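You operate a simulated robot arm through the tools that you are given. There is no shell and no other tool.

You run a simulated robot arm. Do the job below in one go: nothing can be reset, and whatever is moved stays where it is left.

TASK
Load the drum lid on the index disc and index it to mark 2.
Fine: take the grey spacer off to the peg plate, turn the disc to mark 1, seat the lid flat on the spigot, then turn to 2.

Only the result counts: the job must be done as asked and must still hold three seconds after the hand-in. Knocking over, shifting, dropping, spilling or breaking anything else fails it. A push-on lid holds only when it is set on centred and level and pressed home; a screw cap is set on level and turned clockwise until tight.

THE ROBOT
A 6-joint arm with a two-finger parallel gripper, fixed in place. Base frame: the origin is at the foot of the arm, x ahead of it, y to its left, z up; the work surface is at about z = 760. Lengths are in mm, angles in degrees, forces in N, time in s.
With the tool pointing down near the work surface it reaches from about 240 to 660 mm from the base axis. Its first joint turns from -166.0 to 166.0 degrees. Payload 1.57 kg.
The TCP is the grasp point between the finger pads, 30 mm short of the fingertips. In the tool frame z runs along the fingers and y along their closing line. Largest opening 110 mm; finger width 24, thickness 12; the body of the gripper, 48 by 112 mm, starts 78 mm behind the TCP.
Orientation is that of the tool frame in the base frame, as [roll, pitch, yaw] about the fixed x, y, z axes, in that order (R = Rz(yaw) Ry(pitch) Rx(roll)). With the fingers straight down and closing along the base's y, the tool's x points along the base's -x, its y along +y and its z along -z.

THE INTERFACE
- The arm moves only by the tool arm_command. Its argument "deltas" is one flat list of numbers, 7 for each row, row after row: the shift along the tool's x, y, z in mm, then the turn, a rotation vector about the tool's x, y, z in degrees, then the gripper command, from -1 (shut) to 1 (fully open), values between in proportion. In form: [x, y, z, wx, wy, wz, jaw, x, y, z, wx, wy, wz, jaw, ...]. A call has 1 to 20 rows; each row is the pose to reach, as a shift and turn from the pose commanded when the call began, along the tool's axes at that moment. A row lasts 0.2 s, in which the tool goes at most 50 mm and 8.6 degrees; a call with a longer step from one row to the next is refused whole, and so is a gripper value outside its range. A pose out of reach is approached as far as the arm can. The call stops where the force on the tool passes 40 N (or 10 N more than at its start, if that is more) or the arm is blocked; 0.2 s more then pass. Each finger travels about 108 mm/s and halts on what it meets, pressing with about 21 N; the grip force reading is that of the motor and also rises with nothing between the fingers. The clock runs only during rows and for 0.2 s after the last one: add rows that repeat a pose to give the fingers time. It gives the time, the measured TCP pose, the force on the tool (base axes), the opening and the grip force at its end, in the units of the frame above (readings bear some noise), with the torque about the TCP (base axes, N m) and any sound that the robot's microphone picked up.
- Cameras (640 x 400 px; columns grow to the right, rows downward): "scene" is fixed at [399.9, -499, 1360.5]; the picture's right is [0.90, -0.44, 0.00], its down [-0.33, -0.68, -0.66] and it looks along [0.29, 0.59, -0.75] (base axes); focal length 214 px, centre (320, 200). "wrist" rides on the gripper at [70, 16, -141] in the tool frame; the picture's right is [-0.23, 0.97, 0.00], its down [-0.85, -0.20, -0.48] and it looks along [-0.47, -0.11, 0.88] (tool axes); focal length 222 px, centre (320, 200). There is no depth. A picture from a camera that has moved, and an enlarged one, comes with that camera's place and axes in the base frame and with its lens.
- get_image(camera): a new picture of that camera. It takes no simulated time.
- slide_trunk(by): slides the trunk up (or, below 0, down) by that many mm; the arm rides with it, the base frame stays. It gives what a move gives, with no picture.
- enlarge(camera, box): a new picture of the part [left, top, right, bottom] of that camera's present view, enlarged. It takes no simulated time.
- sign_off(): hands the job in; it is judged then, once.

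Nothing tells you positions but the pictures and the camera data. Unless the task says otherwise, let go and move clear before handing in.

The tools are called after "Request:" as a command line: name --argument value ..., lists and objects as JSON in quotes. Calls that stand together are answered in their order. arm_command: Moves the arm, as the interface text tells. Its arguments: {"type":"object","properties":{"deltas":{"type":"array"}},"required":["deltas"]} The other tools are called the same way: slide_trunk (by) slides the trunk up or down; get_image (camera) takes a picture; enlarge (camera, box) takes an enlarged picture of a part of a camera's view; sign_off () hands the job in.

At the start:

```text
time_s: 0.0
ee_pos: [518.2, -28.2, 1148.2]
tool_rot: [180.0, 0.1, 180.0]
force: [0.4, -0.2, -0.5]
torque: [0.01, 0.0, -0.01]
finger_gap: 110.1
grasp_force: 0.0
trunk travel left (down, up): [-225.0, 365.0]
```

scene: 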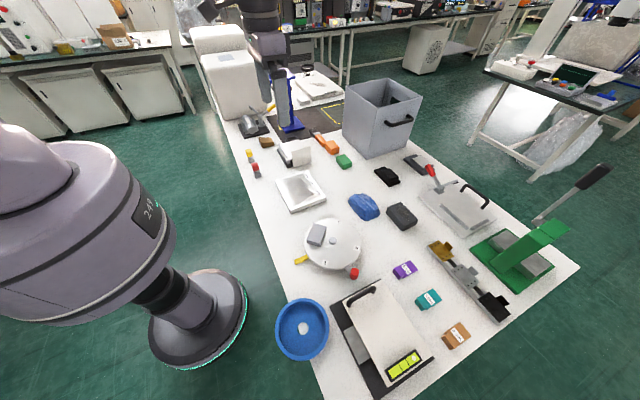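
wrist: 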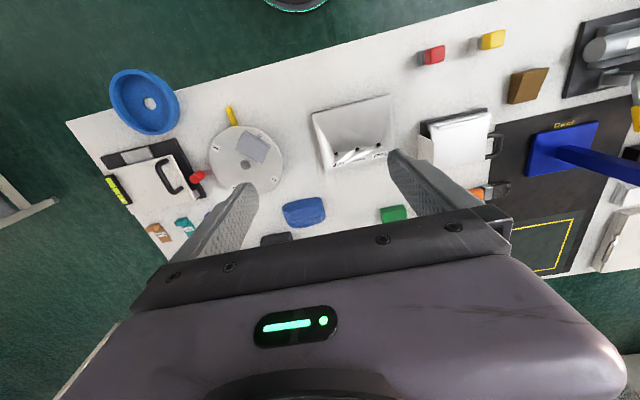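

I see a white table with an index disc (white round plate) carrying a grey spacer block, with a yellow pointer and a red knob. A blue round lid and various other items are nearby. I'll take enlarged views before moving anything.

Request:
enlarge --camera "scene" --box '[270, 200, 400, 290]'

Request:
enlarge --camera "scene" --box '[260, 270, 460, 400]'

Request:
enlarge --camera "wrist" --box '[190, 90, 310, 200]'

Request:
enlarge --camera "wrist" --box '[90, 50, 220, 150]'

Request:
enlarge --camera "scene" --box '[230, 120, 360, 220]'

Request:
enlarge --camera "scene" --box '[370, 140, 600, 330]'

```text
4.44 times, centred on (335, 245) of scene
camera zoom: at [399.9, -499.0, 1360.5], right [0.9, -0.44, 0.0], down [-0.33, -0.68, -0.66], along [0.29, 0.59, -0.75], focal length 953 px, centre (253, 0)
```

zoom: 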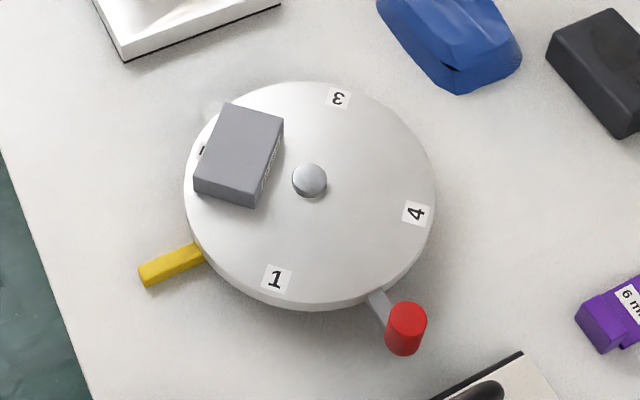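

```text
3.08 times, centred on (360, 335) of scene
camera zoom: at [399.9, -499.0, 1360.5], right [0.9, -0.44, 0.0], down [-0.33, -0.68, -0.66], along [0.29, 0.59, -0.75], focal length 660 px, centre (197, -215)
```

zoom: 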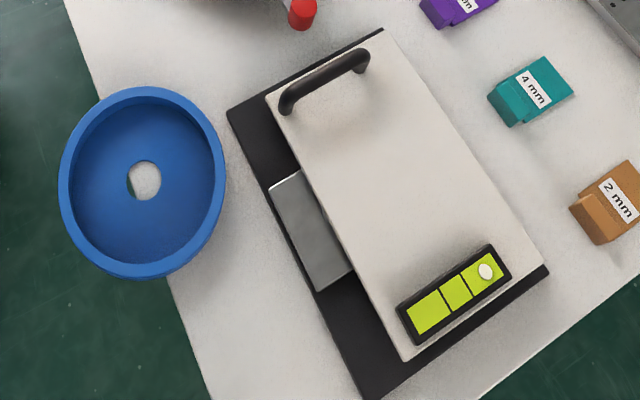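

```text
3.64 times, centred on (250, 145) of wrist
camera zoom: at [448.4, -12.0, 1290.7], right [0.23, 0.97, 0.0], down [0.85, -0.2, 0.48], along [0.47, -0.11, -0.88], focal length 808 px, centre (574, 400)
```

zoom: 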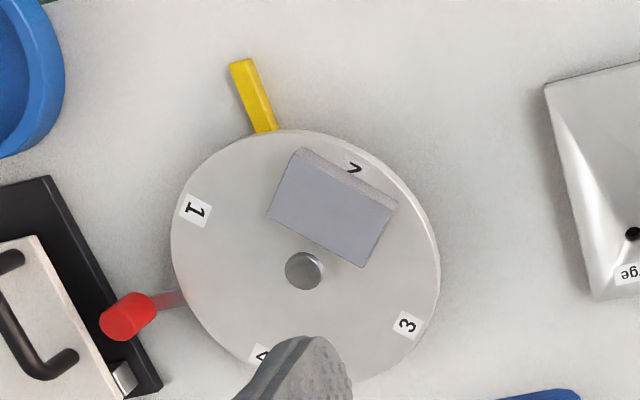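

```text
4.00 times, centred on (155, 100) of wrist
camera zoom: at [448.4, -12.0, 1290.7], right [0.23, 0.97, 0.0], down [0.85, -0.2, 0.48], along [0.47, -0.11, -0.88], focal length 888 px, centre (980, 600)
```

zoom: 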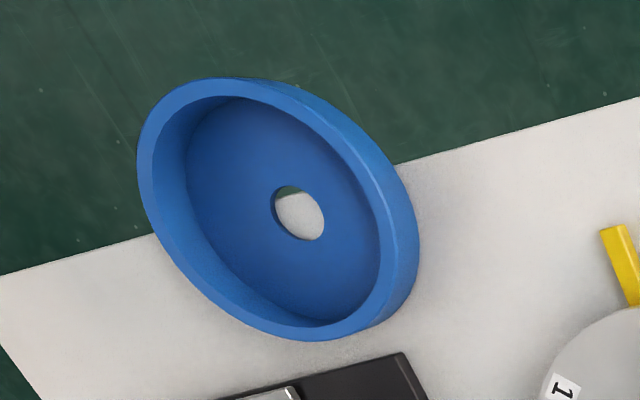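

```text
4.00 times, centred on (295, 170) of scene
camera zoom: at [399.9, -499.0, 1360.5], right [0.9, -0.44, 0.0], down [-0.33, -0.68, -0.66], along [0.29, 0.59, -0.75], focal length 858 px, centre (420, 320)
```

zoom: 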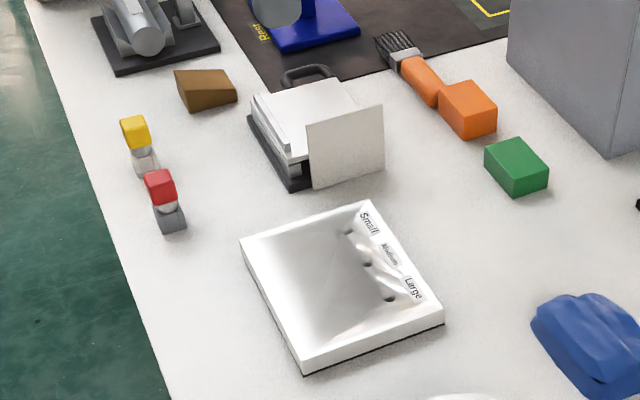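

```text
2.11 times, centred on (485, 235) of scene
camera zoom: at [399.9, -499.0, 1360.5], right [0.9, -0.44, 0.0], down [-0.33, -0.68, -0.66], along [0.29, 0.59, -0.75], focal length 452 px, centre (-27, 126)
```

zoom: 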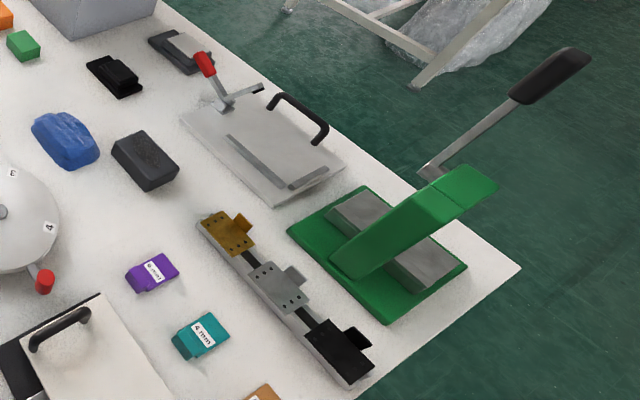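

The blue lid lies rim-up at the near table edge, around (410,-385). The disc is near (583,-213) with the spacer on it. I still need to find the peg plate, so I'll look at more crops.

Request:
enlarge --camera "wrist" --box '[290, 70, 420, 190]'

Request:
enlarge --camera "wrist" --box '[400, 20, 640, 280]'

Request:
enlarge --camera "scene" --box '[220, 60, 420, 170]'

Request:
enlarge --camera "scene" --box '[270, 160, 340, 220]'

Request:
enlarge --camera "scene" --box '[400, 230, 530, 330]'

Request:
enlarge --camera "scene" --box '[390, 140, 510, 240]'

```text
3.33 times, centred on (355, 130) of wrist
camera zoom: at [448.4, -12.0, 1290.7], right [0.23, 0.97, 0.0], down [0.85, -0.2, 0.48], along [0.47, -0.11, -0.88], focal length 740 px, centre (203, 433)
```

zoom: 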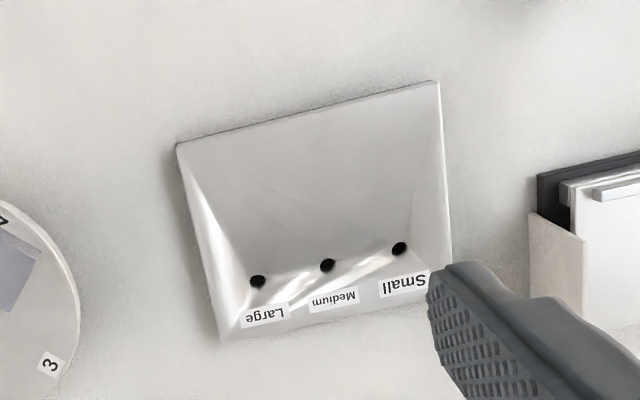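

```text
1.54 times, centred on (520, 150) of wrist
camera zoom: at [448.4, -12.0, 1290.7], right [0.23, 0.97, 0.0], down [0.85, -0.2, 0.48], along [0.47, -0.11, -0.88], focal length 342 px, centre (12, 277)
```

zoom: 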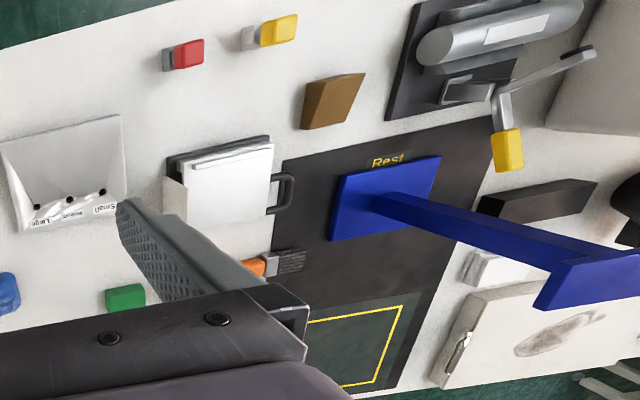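

```text
3.20 times, centred on (320, 115) of scene
camera zoom: at [399.9, -499.0, 1360.5], right [0.9, -0.44, 0.0], down [-0.33, -0.68, -0.66], along [0.29, 0.59, -0.75], focal length 686 px, centre (320, 472)
```

zoom: 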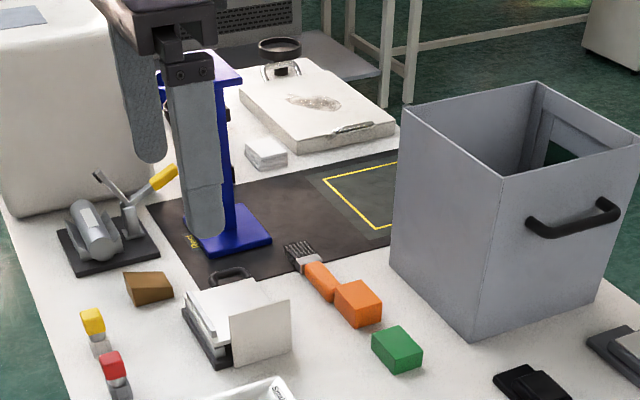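

```text
6.67 times, centred on (305, 190) of scene
camera zoom: at [399.9, -499.0, 1360.5], right [0.9, -0.44, 0.0], down [-0.33, -0.68, -0.66], along [0.29, 0.59, -0.75], focal length 1430 px, centre (420, 267)
```

zoom: 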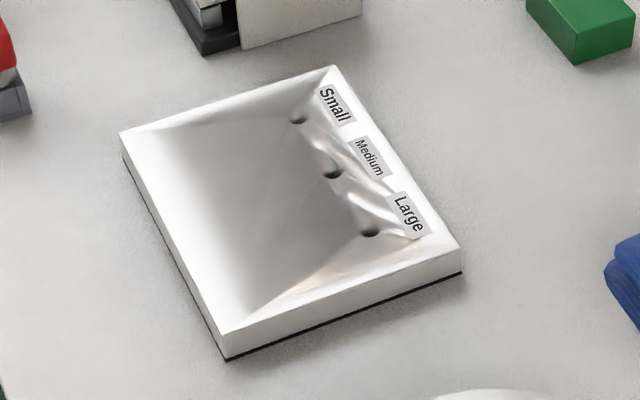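

```text
4.00 times, centred on (465, 280) of scene
camera zoom: at [399.9, -499.0, 1360.5], right [0.9, -0.44, 0.0], down [-0.33, -0.68, -0.66], along [0.29, 0.59, -0.75], focal length 858 px, centre (-260, -120)
```

zoom: 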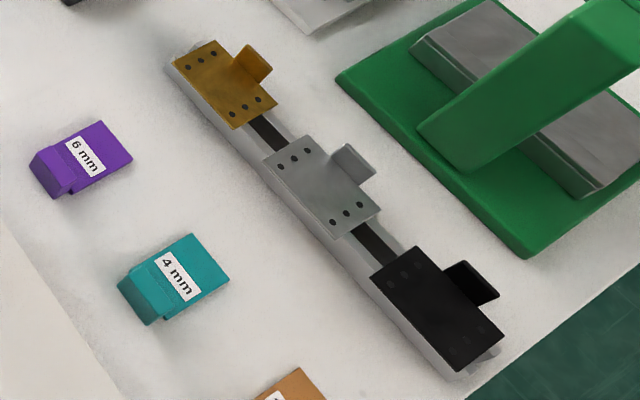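

```text
4.00 times, centred on (450, 190) of scene
camera zoom: at [399.9, -499.0, 1360.5], right [0.9, -0.44, 0.0], down [-0.33, -0.68, -0.66], along [0.29, 0.59, -0.75], focal length 858 px, centre (-200, 240)
```

zoom: 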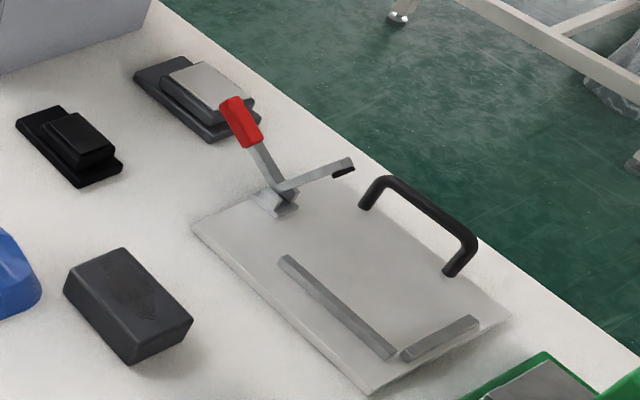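

I have not found an obvious peg plate yet, so I'll check the small dark plates and the region behind the gripper more closely.

Request:
enlarge --camera "scene" --box '[370, 145, 440, 190]'

Request:
enlarge --camera "scene" --box '[270, 130, 320, 170]'

Request:
enlarge --camera "scene" --box '[320, 270, 440, 400]'

Request:
enlarge --camera "wrist" --box '[90, 130, 220, 260]'

Request:
enlarge --camera "scene" --box '[230, 120, 290, 180]'

Request:
enlarge --camera "scene" --box '[300, 215, 370, 285]'

```text
8.89 times, centred on (405, 168) of scene
camera zoom: at [399.9, -499.0, 1360.5], right [0.9, -0.44, 0.0], down [-0.33, -0.68, -0.66], along [0.29, 0.59, -0.75], focal length 1906 px, centre (-436, 489)
```

zoom: 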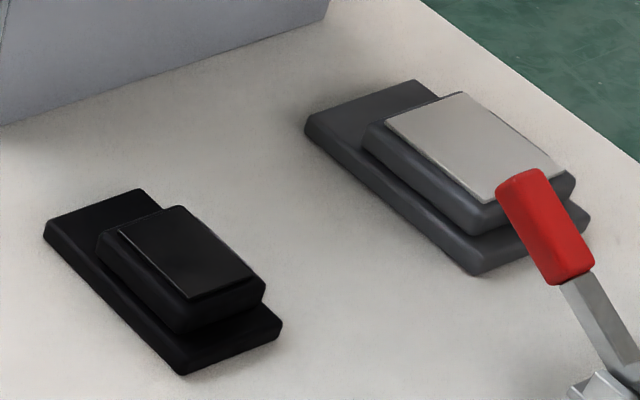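

```text
10.00 times, centred on (295, 150) of scene
camera zoom: at [399.9, -499.0, 1360.5], right [0.9, -0.44, 0.0], down [-0.33, -0.68, -0.66], along [0.29, 0.59, -0.75], focal length 2145 px, centre (570, 700)
```

zoom: 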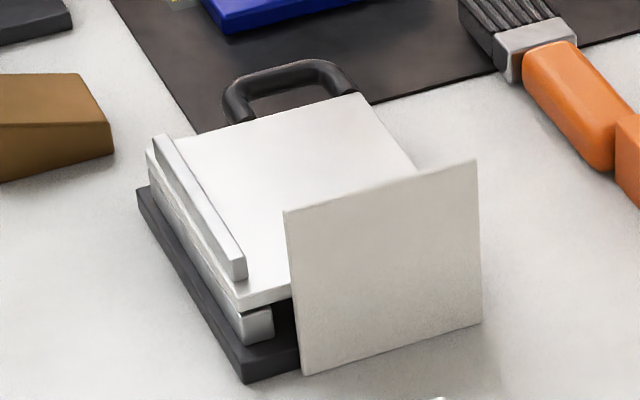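

```text
3.08 times, centred on (380, 335) of scene
camera zoom: at [399.9, -499.0, 1360.5], right [0.9, -0.44, 0.0], down [-0.33, -0.68, -0.66], along [0.29, 0.59, -0.75], focal length 660 px, centre (135, -215)
```

zoom: 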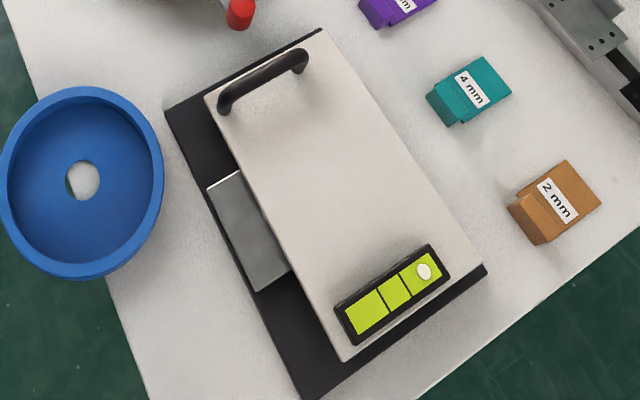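

```text
3.08 times, centred on (155, 195) of wrist
camera zoom: at [448.4, -12.0, 1290.7], right [0.23, 0.97, 0.0], down [0.85, -0.2, 0.48], along [0.47, -0.11, -0.88], focal length 684 px, centre (828, 215)
```

zoom: 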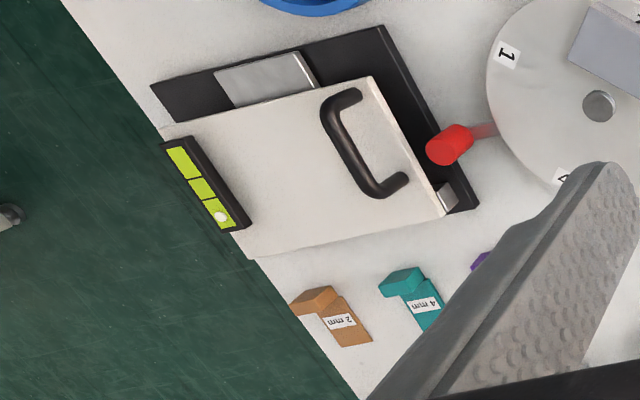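

```text
6.67 times, centred on (260, 150) of scene
camera zoom: at [399.9, -499.0, 1360.5], right [0.9, -0.44, 0.0], down [-0.33, -0.68, -0.66], along [0.29, 0.59, -0.75], focal length 1430 px, centre (720, 533)
```

zoom: 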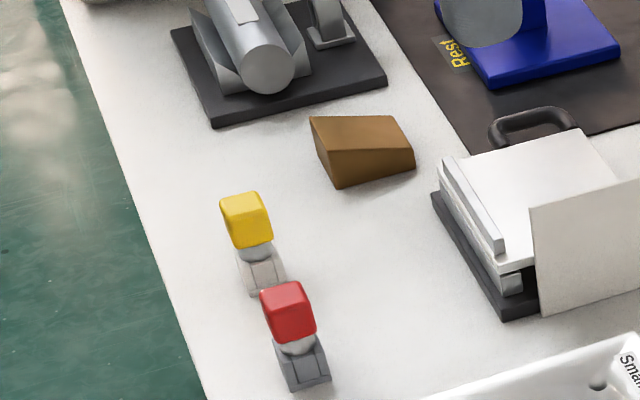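

```text
5.71 times, centred on (335, 250) of scene
camera zoom: at [399.9, -499.0, 1360.5], right [0.9, -0.44, 0.0], down [-0.33, -0.68, -0.66], along [0.29, 0.59, -0.75], focal length 1226 px, centre (234, -86)
```

zoom: 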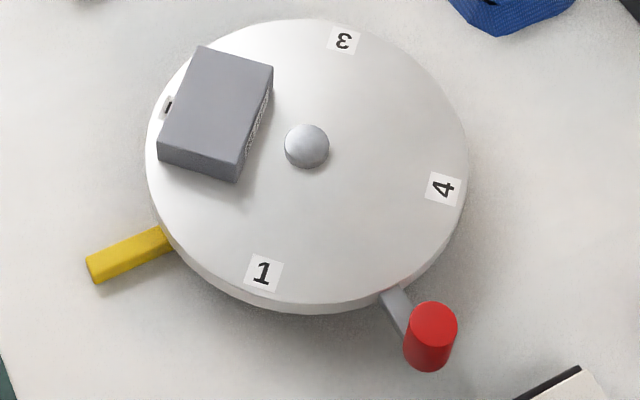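

No clear pegs are visible yet. I'll bring the wrist camera over the white Small/Medium/Large plate near (584,55) for a closer look.

Request:
arm_command --deltas '[12, 22, 30, 0, 0, 0, 1, 25, 45, 60, 0, 0, 0, 1, 37, 68, 90, 0, 0, 0, 1, 50, 90, 120, 0, 0, 0, 1, 62, 113, 148, 0, 0, 0, 1]'

Request:
get_image --camera "wrist"

Request:
get_image --camera "scene"

```text
time_s: 1.2
ee_pos: [457.8, 83.4, 998.9]
tool_rot: [180.0, 0.0, 180.0]
force: [0.0, -0.5, -0.3]
torque: [-0.01, -0.04, 0.04]
finger_gap: 110.0
grasp_force: 0.0
trunk travel left (down, up): [-225.0, 365.0]
```

```text
taken
camera wrist: at [387.3, 99.8, 1141.7], right [0.23, 0.97, 0.0], down [0.86, -0.2, 0.48], along [0.47, -0.11, -0.88], focal length 222 px, centre (320, 200)
```

wrist: 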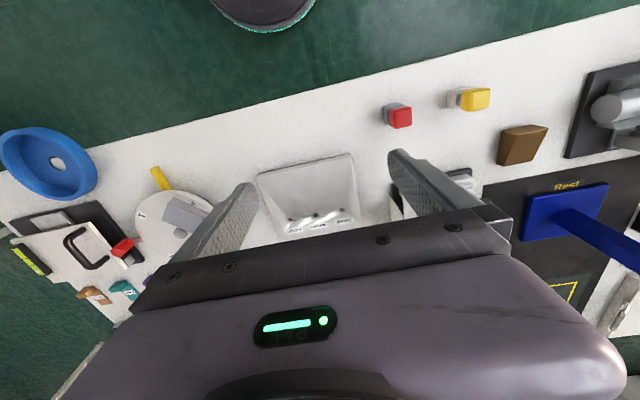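

```text
taken
```

scene: 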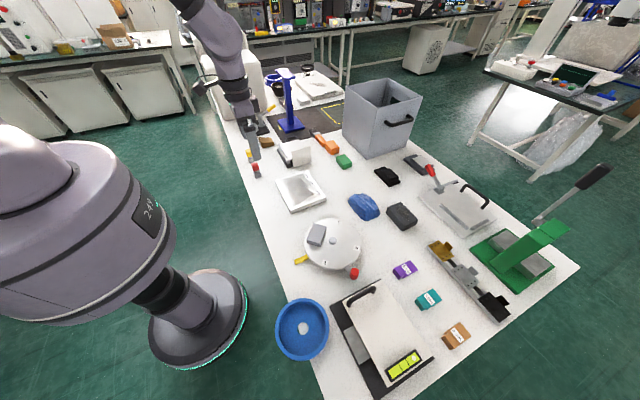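

Request:
enlarge --camera "wrist" --box '[240, 140, 370, 240]'

Request:
enlarge --camera "wrist" --box '[350, 50, 640, 230]'

Request:
enlarge --camera "wrist" --box '[0, 120, 240, 300]'

Request:
enlarge --camera "scene" --box '[180, 60, 340, 170]'

```text
4.00 times, centred on (305, 190) of wrist
camera zoom: at [387.3, 99.8, 1141.7], right [0.23, 0.97, 0.0], down [0.86, -0.2, 0.48], along [0.47, -0.11, -0.88], focal length 888 px, centre (380, 240)
```

zoom: 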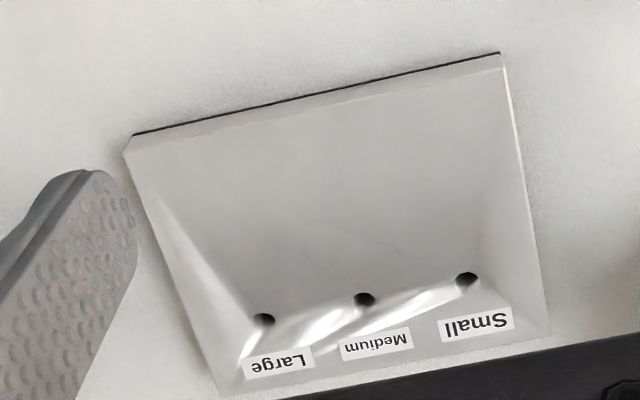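

```text
2.21 times, centred on (495, 140) of wrist
camera zoom: at [387.3, 99.8, 1141.7], right [0.23, 0.97, 0.0], down [0.86, -0.2, 0.48], along [0.47, -0.11, -0.88], focal length 490 px, centre (-66, 332)
```

zoom: 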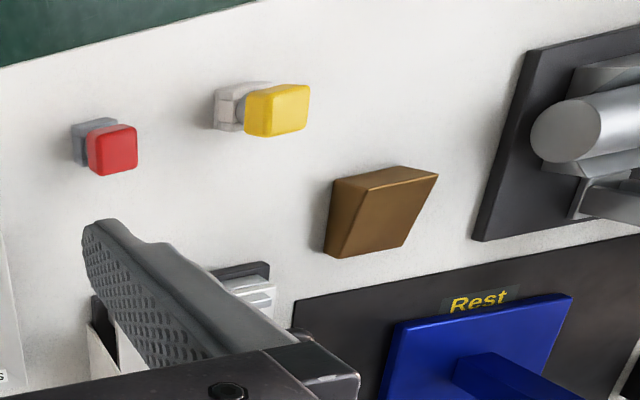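

```text
2.22 times, centred on (120, 210) of wrist
camera zoom: at [387.3, 99.8, 1141.7], right [0.23, 0.97, 0.0], down [0.86, -0.2, 0.48], along [0.47, -0.11, -0.88], focal length 494 px, centre (764, 178)
```

zoom: 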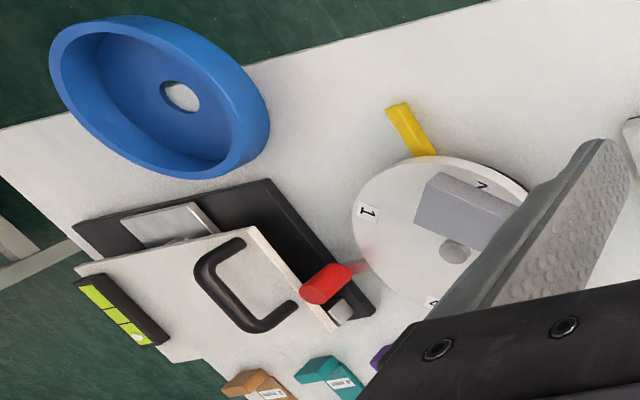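

```text
3.64 times, centred on (260, 115) of scene
camera zoom: at [399.9, -499.0, 1360.5], right [0.9, -0.44, 0.0], down [-0.33, -0.68, -0.66], along [0.29, 0.59, -0.75], focal length 780 px, centre (538, 509)
```

zoom: 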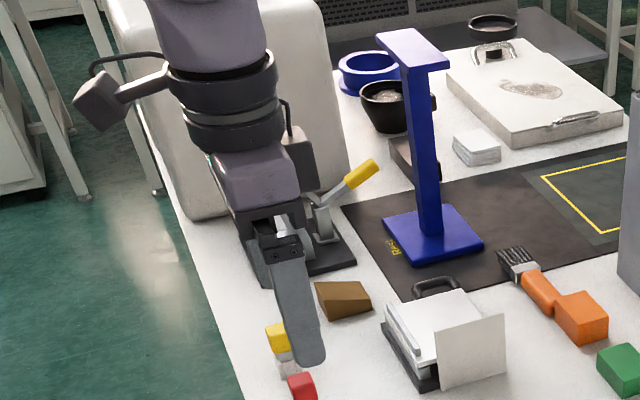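

The Small/Medium/Large item turns out to be a flat white plate with three peg holes. It is about 140×166 mm, centred near (580,40), with its top at about z=785. It is the only plate within reach, so I take it as the peg plate. Next I'll look closely at the disc from above.

Request:
arm_command --deltas '[-13, -41, 6, 0, 0, 0, 1, -27, -83, 12, 0, 0, 0, 1, -40, -124, 18, 0, 0, 0, 1, -54, -165, 24, 0, 0, 0, 1, -67, -206, 30, 0, 0, 0, 1, -80, -248, 36, 0, 0, 0, 1, -94, -289, 40, 0, 0, 0, 1]'

Request:
get_image --camera "wrist"

Request:
enlarge --camera "wrist" --box '[220, 60, 440, 220]'

Request:
enlarge --camera "scene" --box '[300, 210, 380, 290]'

```text
time_s: 2.8
ee_pos: [551.3, -206.5, 961.4]
tool_rot: [-180.0, 0.0, -180.0]
force: [-0.4, 0.5, 0.8]
torque: [0.02, 0.01, -0.02]
finger_gap: 109.9
grasp_force: 0.1
trunk travel left (down, up): [-225.0, 365.0]
```

```text
taken
camera wrist: at [480.9, -190.0, 1103.5], right [0.23, 0.97, 0.0], down [0.86, -0.2, 0.48], along [0.47, -0.11, -0.88], focal length 222 px, centre (320, 200)
```

wrist: 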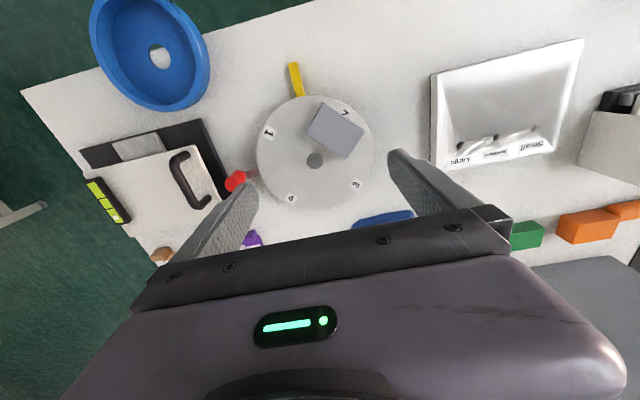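

```text
2.50 times, centred on (330, 140) of wrist
camera zoom: at [480.9, -190.0, 1103.5], right [0.23, 0.97, 0.0], down [0.86, -0.2, 0.48], along [0.47, -0.11, -0.88], focal length 555 px, centre (295, 350)
```

zoom: 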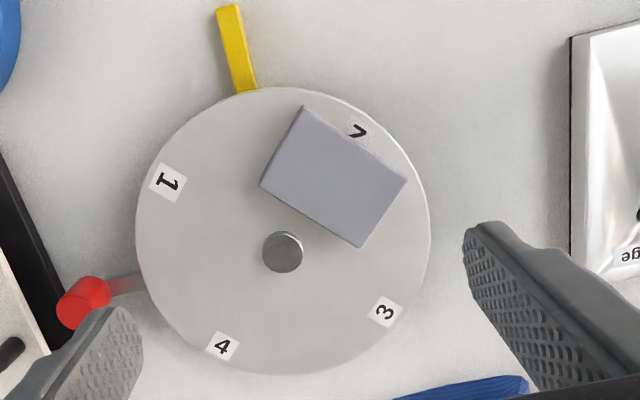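

```text
5.00 times, centred on (340, 250) of scene
camera zoom: at [399.9, -499.0, 1360.5], right [0.9, -0.44, 0.0], down [-0.33, -0.68, -0.66], along [0.29, 0.59, -0.75], focal length 1072 px, centre (220, -50)
```

zoom: 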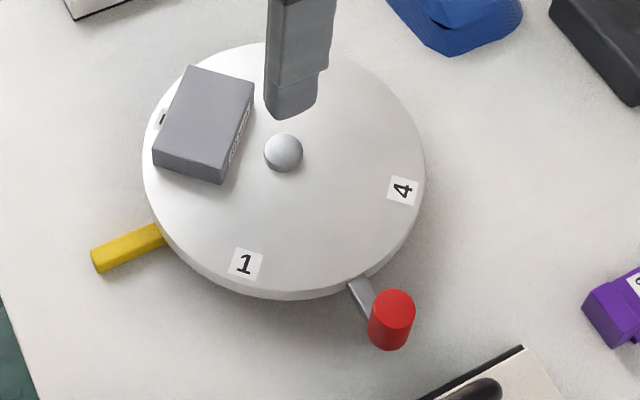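

The disc centre and spigot are near (578.6,-220), with the disc top at z≈801. The spacer is about 62×41×18 mm, centred near (544,-185) with its long axis at 45°. The pointer lies along -x and marks 1–4 sit at the ±45° diagonals, so mark 1 is 45° clockwise from here and mark 2 is 90° counter-clockwise from mark 1. I'll align the gripper over the spacer's long axis first.

Request:
arm_command --deltas '[1.2, 3.5, 10, 0, 0, 7.5, 0.6, 2.5, 7, 20, 0, 0, 15, 0.45, 3.7, 10.6, 30, 0, 0, 22.5, 0.45, 4.9, 14.1, 40, 0, 0, 30, 0.45, 6.2, 17.7, 50, 0, 0, 37.5, 0.45, 7.4, 21.2, 60, 0, 0, 45, 0.45]'

Request:
get_image --camera "wrist"

Request:
enlarge --camera "wrist" --box '[200, 60, 460, 230]'

Request:
enlarge --camera "scene" --box '[290, 190, 390, 290]'

```text
time_s: 4.2
ee_pos: [543.0, -182.7, 900.6]
tool_rot: [-179.9, -0.1, 134.9]
force: [-0.2, -0.8, 0.1]
torque: [0.0, 0.02, -0.01]
finger_gap: 79.5
grasp_force: 0.0
trunk travel left (down, up): [-225.0, 365.0]
```

```text
taken
camera wrist: at [505.0, -123.0, 1043.6], right [0.85, 0.53, 0.0], down [0.46, -0.75, 0.48], along [0.25, -0.41, -0.88], focal length 222 px, centre (320, 200)
```

wrist: 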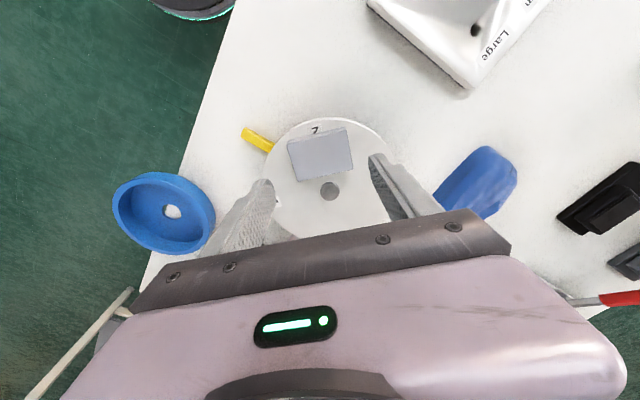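

```text
2.35 times, centred on (330, 145) of wrist
camera zoom: at [505.0, -123.0, 1043.6], right [0.85, 0.53, 0.0], down [0.46, -0.75, 0.48], along [0.25, -0.41, -0.88], focal length 523 px, centre (296, 329)
```

zoom: 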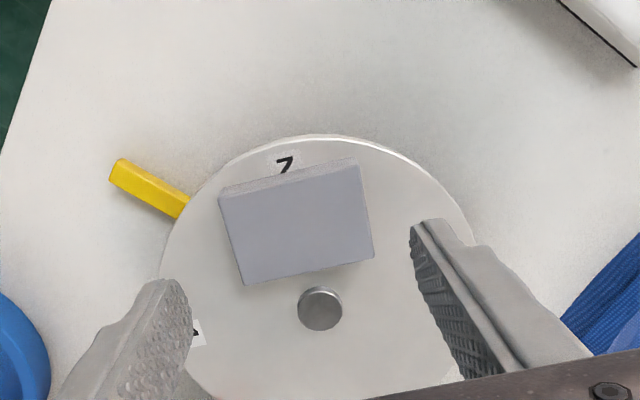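

```text
4.00 times, centred on (340, 240) of scene
camera zoom: at [399.9, -499.0, 1360.5], right [0.9, -0.44, 0.0], down [-0.33, -0.68, -0.66], along [0.29, 0.59, -0.75], focal length 858 px, centre (240, 40)
```

zoom: 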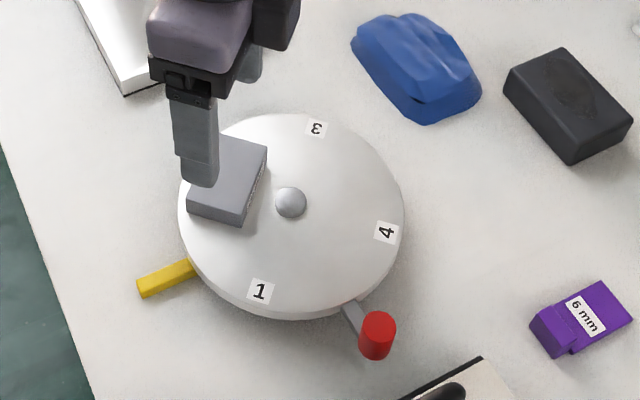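

The spacer centre refines to about (545,-185) with its long axis matching the jaw line. I'll descend over it with the jaw open at 80 mm and keep the fingertips just above the disc.

Request:
arm_command --deltas '[-3.1, 0, 15, 0, 0, 0, 0.45, -3.1, 0, 30, 0, 0, 0, 0.45, -3.1, 0, 45, 0, 0, 0, 0.45, -3.1, 0, 55, 0, 0, 0, 0.45, -3.1, 0, 60, 0, 0, 0, 0.45, -3.1, 0, 64, 0, 0, 0, 0.45]'

Request:
get_image --camera "wrist"

Request:
enlarge --camera "scene" --box '[290, 190, 390, 290]'

```text
time_s: 5.6
ee_pos: [545.6, -185.3, 837.4]
tool_rot: [-179.9, 0.0, 135.1]
force: [0.2, 0.0, -0.4]
torque: [0.01, -0.04, -0.07]
finger_gap: 79.8
grasp_force: 0.1
trunk travel left (down, up): [-225.0, 365.0]
```

```text
taken
camera wrist: at [506.9, -124.6, 979.2], right [0.85, 0.53, 0.0], down [0.46, -0.75, 0.48], along [0.25, -0.41, -0.88], focal length 222 px, centre (320, 200)
```

wrist: 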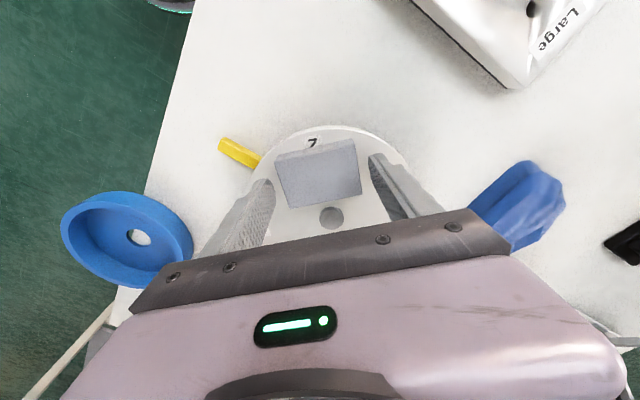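

```text
4.00 times, centred on (340, 240) of scene
camera zoom: at [399.9, -499.0, 1360.5], right [0.9, -0.44, 0.0], down [-0.33, -0.68, -0.66], along [0.29, 0.59, -0.75], focal length 858 px, centre (240, 40)
```

zoom: 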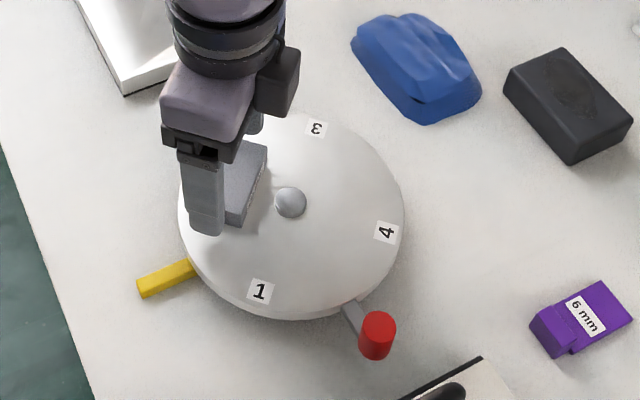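

The fingers straddle the spacer. I'll go 3 mm lower, close, and lift slightly to confirm the hold.

Request:
arm_command --deltas '[0, 0, 3, 0, 0, 0, 0.45, 0, 0, 3, 0, 0, 0, -0.2, 0, 0, 3, 0, 0, 0, -1, 0, 0, 3, 0, 0, 0, -1, 0, 0, 3, 0, 0, 0, -1]'

Request:
arm_command --deltas '[0, 0, -5, 0, 0, 0, -1, 0, 0, -20, 0, 0, 0, -1, 0, 0, -45, 0, 0, 0, -1, 0, 0, -70, 0, 0, 0, -1]'

Request:
get_image --camera "wrist"

Request:
enlarge --camera "scene" --box '[280, 170, 390, 280]'

```text
time_s: 6.8
ee_pos: [545.6, -185.5, 833.7]
tool_rot: [-180.0, 0.0, 135.0]
force: [0.3, 0.0, 0.1]
torque: [-0.02, 0.03, 0.04]
finger_gap: 63.5
grasp_force: 20.7
trunk travel left (down, up): [-225.0, 365.0]
```

```text
time_s: 7.8
ee_pos: [544.3, -185.6, 903.4]
tool_rot: [-180.0, 0.0, 135.1]
force: [-0.1, -0.1, 0.4]
torque: [-0.01, 0.0, -0.01]
finger_gap: 63.2
grasp_force: 21.2
trunk travel left (down, up): [-225.0, 365.0]
```

```text
taken
camera wrist: at [506.8, -124.6, 1046.1], right [0.85, 0.53, 0.0], down [0.46, -0.75, 0.48], along [0.25, -0.41, -0.88], focal length 222 px, centre (320, 200)
```

wrist: 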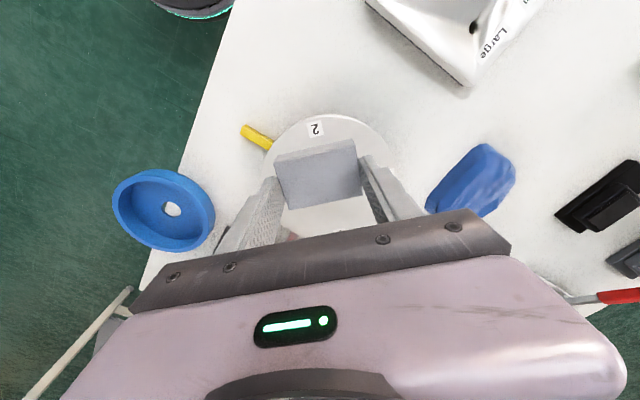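

```text
3.64 times, centred on (335, 225) of scene
camera zoom: at [399.9, -499.0, 1360.5], right [0.9, -0.44, 0.0], down [-0.33, -0.68, -0.66], along [0.29, 0.59, -0.75], focal length 780 px, centre (266, 109)
```

zoom: 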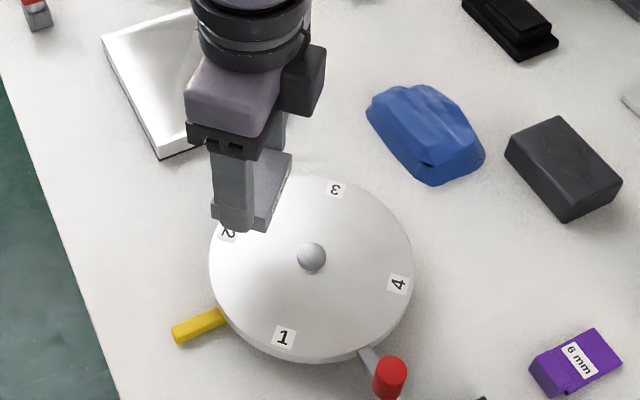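

The spacer is held (gap 63 mm, 21 N). Before carrying it over, I'll zoom on the plate's surface from this view.

Request:
enlarge --camera "wrist" --box '[360, 0, 560, 90]'

Request:
enlarge --camera "scene" --box '[270, 160, 335, 215]'

```text
3.20 times, centred on (460, 45) of wrist
camera zoom: at [506.8, -124.6, 1046.1], right [0.85, 0.53, 0.0], down [0.46, -0.75, 0.48], along [0.25, -0.41, -0.88], focal length 711 px, centre (-128, 696)
```

zoom: 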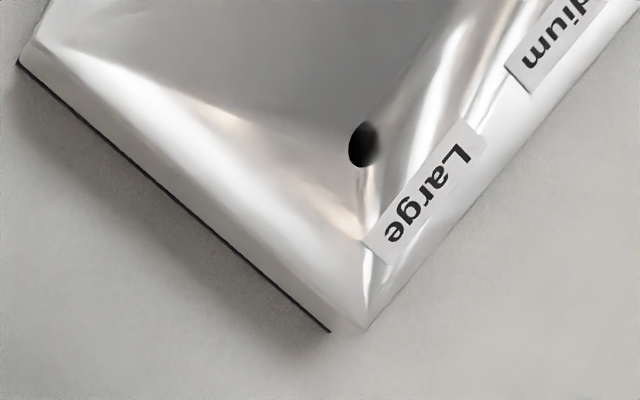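

```text
7.27 times, centred on (302, 188) of scene
camera zoom: at [399.9, -499.0, 1360.5], right [0.9, -0.44, 0.0], down [-0.33, -0.68, -0.66], along [0.29, 0.59, -0.75], focal length 1560 px, centre (447, 291)
```

zoom: 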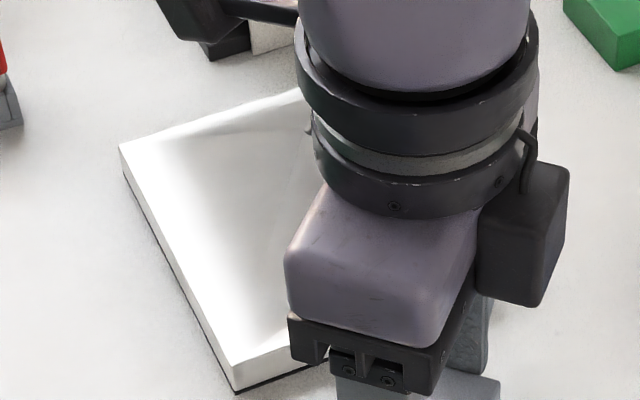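

It is a flat plate with real holes and a continuous top. I'll carry the spacer over to about (560,40), rotating it square with the plate.

Request:
arm_command --deltas '[24.7, 28.4, 0, 0, 0, -7.5, -1, 49.5, 56.8, 0, 0, 0, -15, -1, 74.2, 85.2, 0, 0, 0, -22.5, -1, 99, 113.6, 0, 0, 0, -30, -1, 123.7, 142, 0, 0, 0, -37.5, -1, 148.5, 170.4, 0, 0, 0, -45, -1]'

Request:
get_image --camera "wrist"

Request:
enlarge --camera "wrist" --box '[200, 60, 440, 230]'

Request:
enlarge --camera "scene" --box '[250, 130, 350, 220]'

```text
time_s: 9.2
ee_pos: [561.6, 42.4, 903.4]
tool_rot: [-180.0, 0.1, -179.9]
force: [0.3, 0.0, -1.0]
torque: [-0.02, -0.02, -0.02]
finger_gap: 63.3
grasp_force: 21.0
trunk travel left (down, up): [-225.0, 365.0]
```

```text
taken
camera wrist: at [490.1, 58.6, 1045.6], right [0.23, 0.97, 0.0], down [0.86, -0.2, 0.48], along [0.47, -0.11, -0.88], focal length 222 px, centre (320, 200)
```

wrist: 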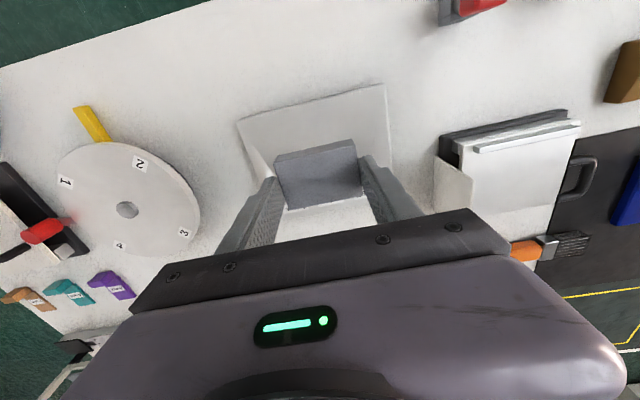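

```text
2.35 times, centred on (320, 145) of wrist
camera zoom: at [490.1, 58.6, 1045.6], right [0.23, 0.97, 0.0], down [0.86, -0.2, 0.48], along [0.47, -0.11, -0.88], focal length 523 px, centre (320, 329)
```

zoom: 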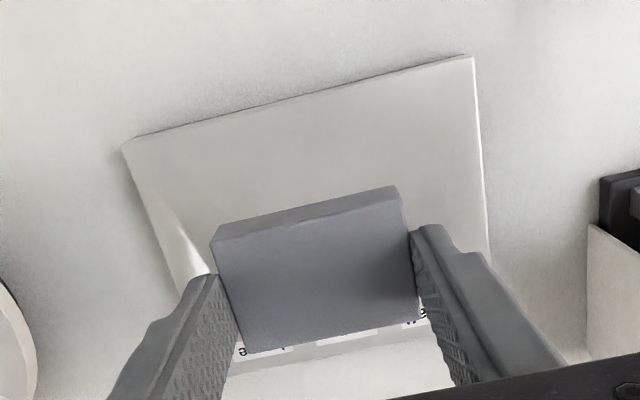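

```text
4.44 times, centred on (300, 175) of scene
camera zoom: at [399.9, -499.0, 1360.5], right [0.9, -0.44, 0.0], down [-0.33, -0.68, -0.66], along [0.29, 0.59, -0.75], focal length 953 px, centre (409, 311)
```

zoom: 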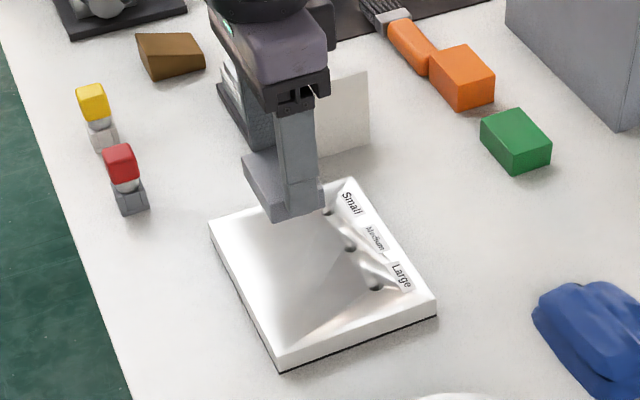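

The plate is directly below the spacer. I'll descend to just above it and then feel for contact in small steps.

Request:
arm_command --deltas '[0, 0, 20, 0, 0, 0, -1, 0, 0, 45, 0, 0, 0, -1, 0, 0, 65, 0, 0, 0, -1, 0, 0, 77, 0, 0, 0, -1, 0, 0, 81, 0, 0, 0, -1]'

Request:
arm_command --deltas '[0, 0, 1, 0, 0, 0, -1, 0, 0, 2, 0, 0, 0, -1]'

Request:
enlarge --camera "scene" --box '[265, 150, 345, 220]'

Request:
enlarge --camera "wrist" --box '[200, 60, 440, 230]'

```text
time_s: 10.4
ee_pos: [560.0, 41.6, 823.3]
tool_rot: [179.9, 0.0, 180.0]
force: [-0.3, -0.6, -0.4]
torque: [0.03, 0.0, -0.02]
finger_gap: 63.3
grasp_force: 20.9
trunk travel left (down, up): [-225.0, 365.0]
```

```text
time_s: 11.0
ee_pos: [560.8, 40.3, 820.9]
tool_rot: [179.9, 0.1, -180.0]
force: [-1.2, 0.6, 12.5]
torque: [0.2, 0.23, 0.02]
finger_gap: 63.1
grasp_force: 20.7
trunk travel left (down, up): [-225.0, 365.0]
```

```text
5.71 times, centred on (305, 185) of scene
camera zoom: at [399.9, -499.0, 1360.5], right [0.9, -0.44, 0.0], down [-0.33, -0.68, -0.66], along [0.29, 0.59, -0.75], focal length 1226 px, centre (406, 286)
```

zoom: 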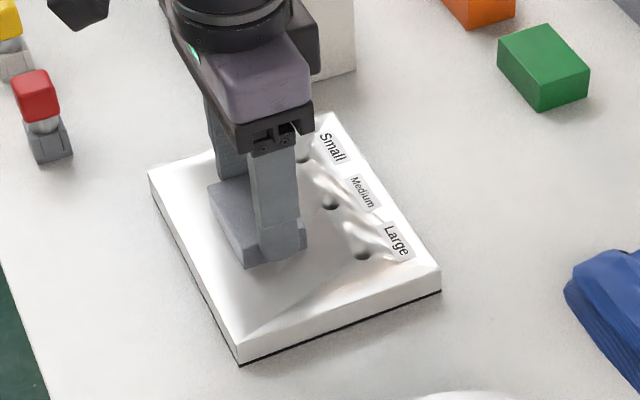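

```text
2.35 times, centred on (320, 145) of wrist
camera zoom: at [489.5, 56.9, 963.9], right [0.23, 0.97, 0.0], down [0.85, -0.2, 0.48], along [0.47, -0.11, -0.88], focal length 523 px, centre (320, 329)
```

zoom: 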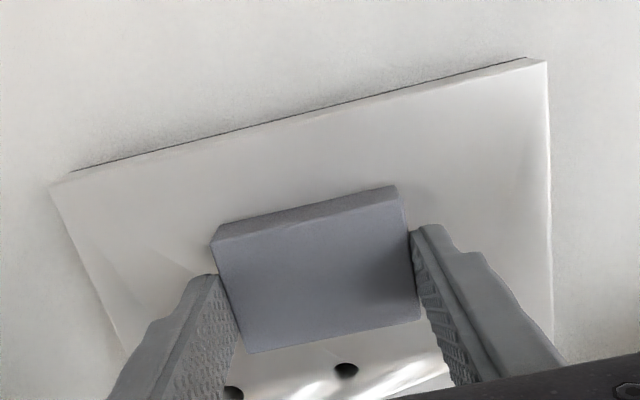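

Contact with the plate is felt at about 12 N. I'll ease off slightly, open the jaw, and rise clear.

Request:
arm_command --deltas '[0, 0, -0.6, 0, 0, 0, -1, 0, 0, -0.6, 0, 0, 0, 0.3, 0, 0, -0.6, 0, 0, 0, 0.45, 0, 0, -0.6, 0, 0, 0, 0.45]'

Request:
arm_command --deltas '[0, 0, -5, 0, 0, 0, 0.45, 0, 0, -20, 0, 0, 0, 0.45, 0, 0, -50, 0, 0, 0, 0.45, 0, 0, -80, 0, 0, 0, 0.45]'

Request:
enlarge --camera "scene" --box '[265, 150, 345, 220]'

Request:
enlarge --camera "wrist" --box '[200, 60, 440, 230]'

```text
time_s: 12.0
ee_pos: [559.6, 41.1, 820.2]
tool_rot: [-179.9, 0.0, -180.0]
force: [-0.6, -0.4, 0.1]
torque: [-0.02, 0.02, -0.03]
finger_gap: 79.9
grasp_force: 0.0
trunk travel left (down, up): [-225.0, 365.0]
```

```text
time_s: 13.0
ee_pos: [559.7, 40.6, 901.9]
tool_rot: [180.0, 0.0, 180.0]
force: [0.7, -0.1, 0.4]
torque: [-0.01, -0.04, 0.05]
finger_gap: 79.8
grasp_force: 0.0
trunk travel left (down, up): [-225.0, 365.0]
```

```text
5.71 times, centred on (305, 185) of scene
camera zoom: at [399.9, -499.0, 1360.5], right [0.9, -0.44, 0.0], down [-0.33, -0.68, -0.66], along [0.29, 0.59, -0.75], focal length 1226 px, centre (406, 286)
```

zoom: 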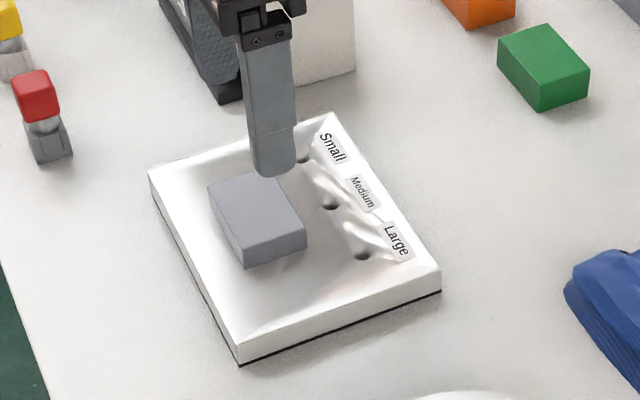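

```text
2.35 times, centred on (320, 145) of wrist
camera zoom: at [489.7, 56.7, 1043.8], right [0.23, 0.97, 0.0], down [0.85, -0.2, 0.48], along [0.47, -0.11, -0.88], focal length 523 px, centre (320, 329)
```

zoom: 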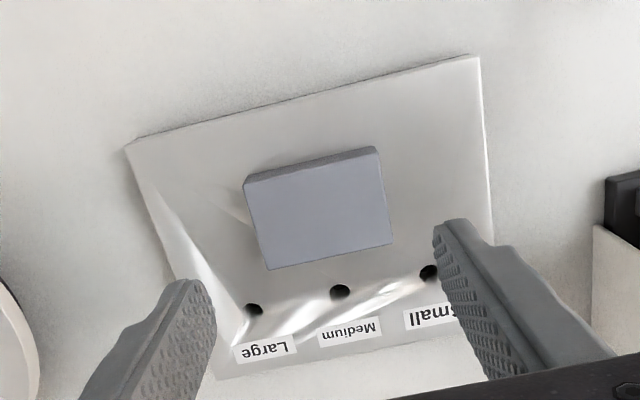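

The spacer now rests on the peg plate. Next is the red knob near (577,-335), so I'll move above it and turn the tool so the jaws close along the tangent.

Request:
arm_command --deltas '[-1.5, -31.25, -10, 0, 0, 7.5, 0.09, -3, -62.5, -20, 0, 0, 15, 0.09, -4.5, -93.75, -30, 0, 0, 22.5, 0.09, -6, -125, -40, 0, 0, 30, 0.09, -7.5, -156.25, -45, 0, 0, 37.5, 0.09, -9, -187.5, -45, 0, 0, 45, 0.09, -10.5, -218.75, -45, 0, 0, 52.5, 0.09, -12, -250, -45, 0, 0, 60, 0.09, -13.5, -281.25, -45, 0, 0, 67.5, 0.09, -15, -312.5, -45, 0, 0, 75, 0.09, -16.5, -343.75, -45, 0, 0, 82.5, 0.09, -18, -375, -45, 0, 0, 90, 0.09]'

Request:
get_image --camera "wrist"

Request:
get_image --camera "scene"

```text
time_s: 15.6
ee_pos: [578.4, -332.5, 946.4]
tool_rot: [179.9, 0.0, 89.9]
force: [0.9, 0.0, 0.5]
torque: [0.0, 0.03, 0.0]
finger_gap: 60.1
grasp_force: 0.0
trunk travel left (down, up): [-225.0, 365.0]
```

```text
taken
camera wrist: at [595.0, -264.4, 1087.5], right [0.97, -0.23, 0.0], down [-0.2, -0.85, 0.48], along [-0.11, -0.47, -0.88], focal length 222 px, centre (320, 200)
```

wrist: 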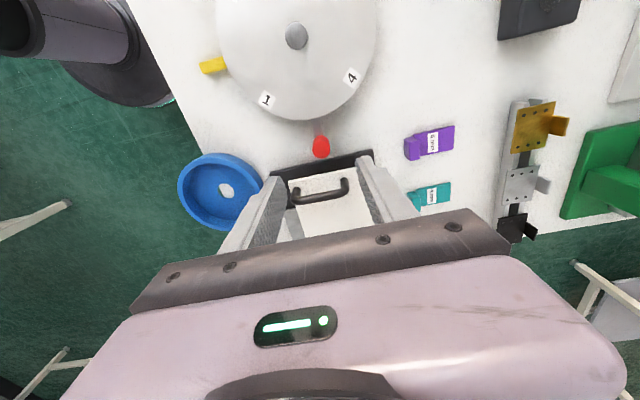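

```text
taken
```

scene: 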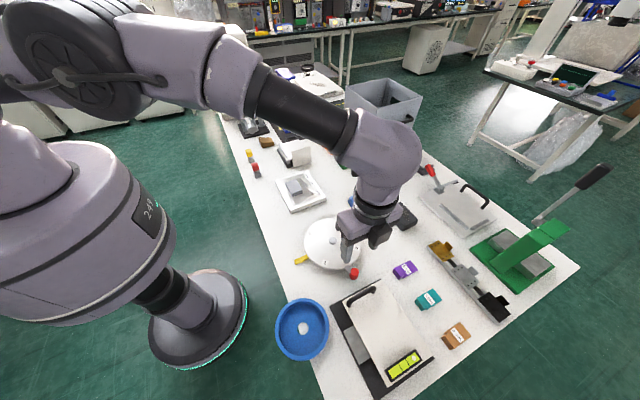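

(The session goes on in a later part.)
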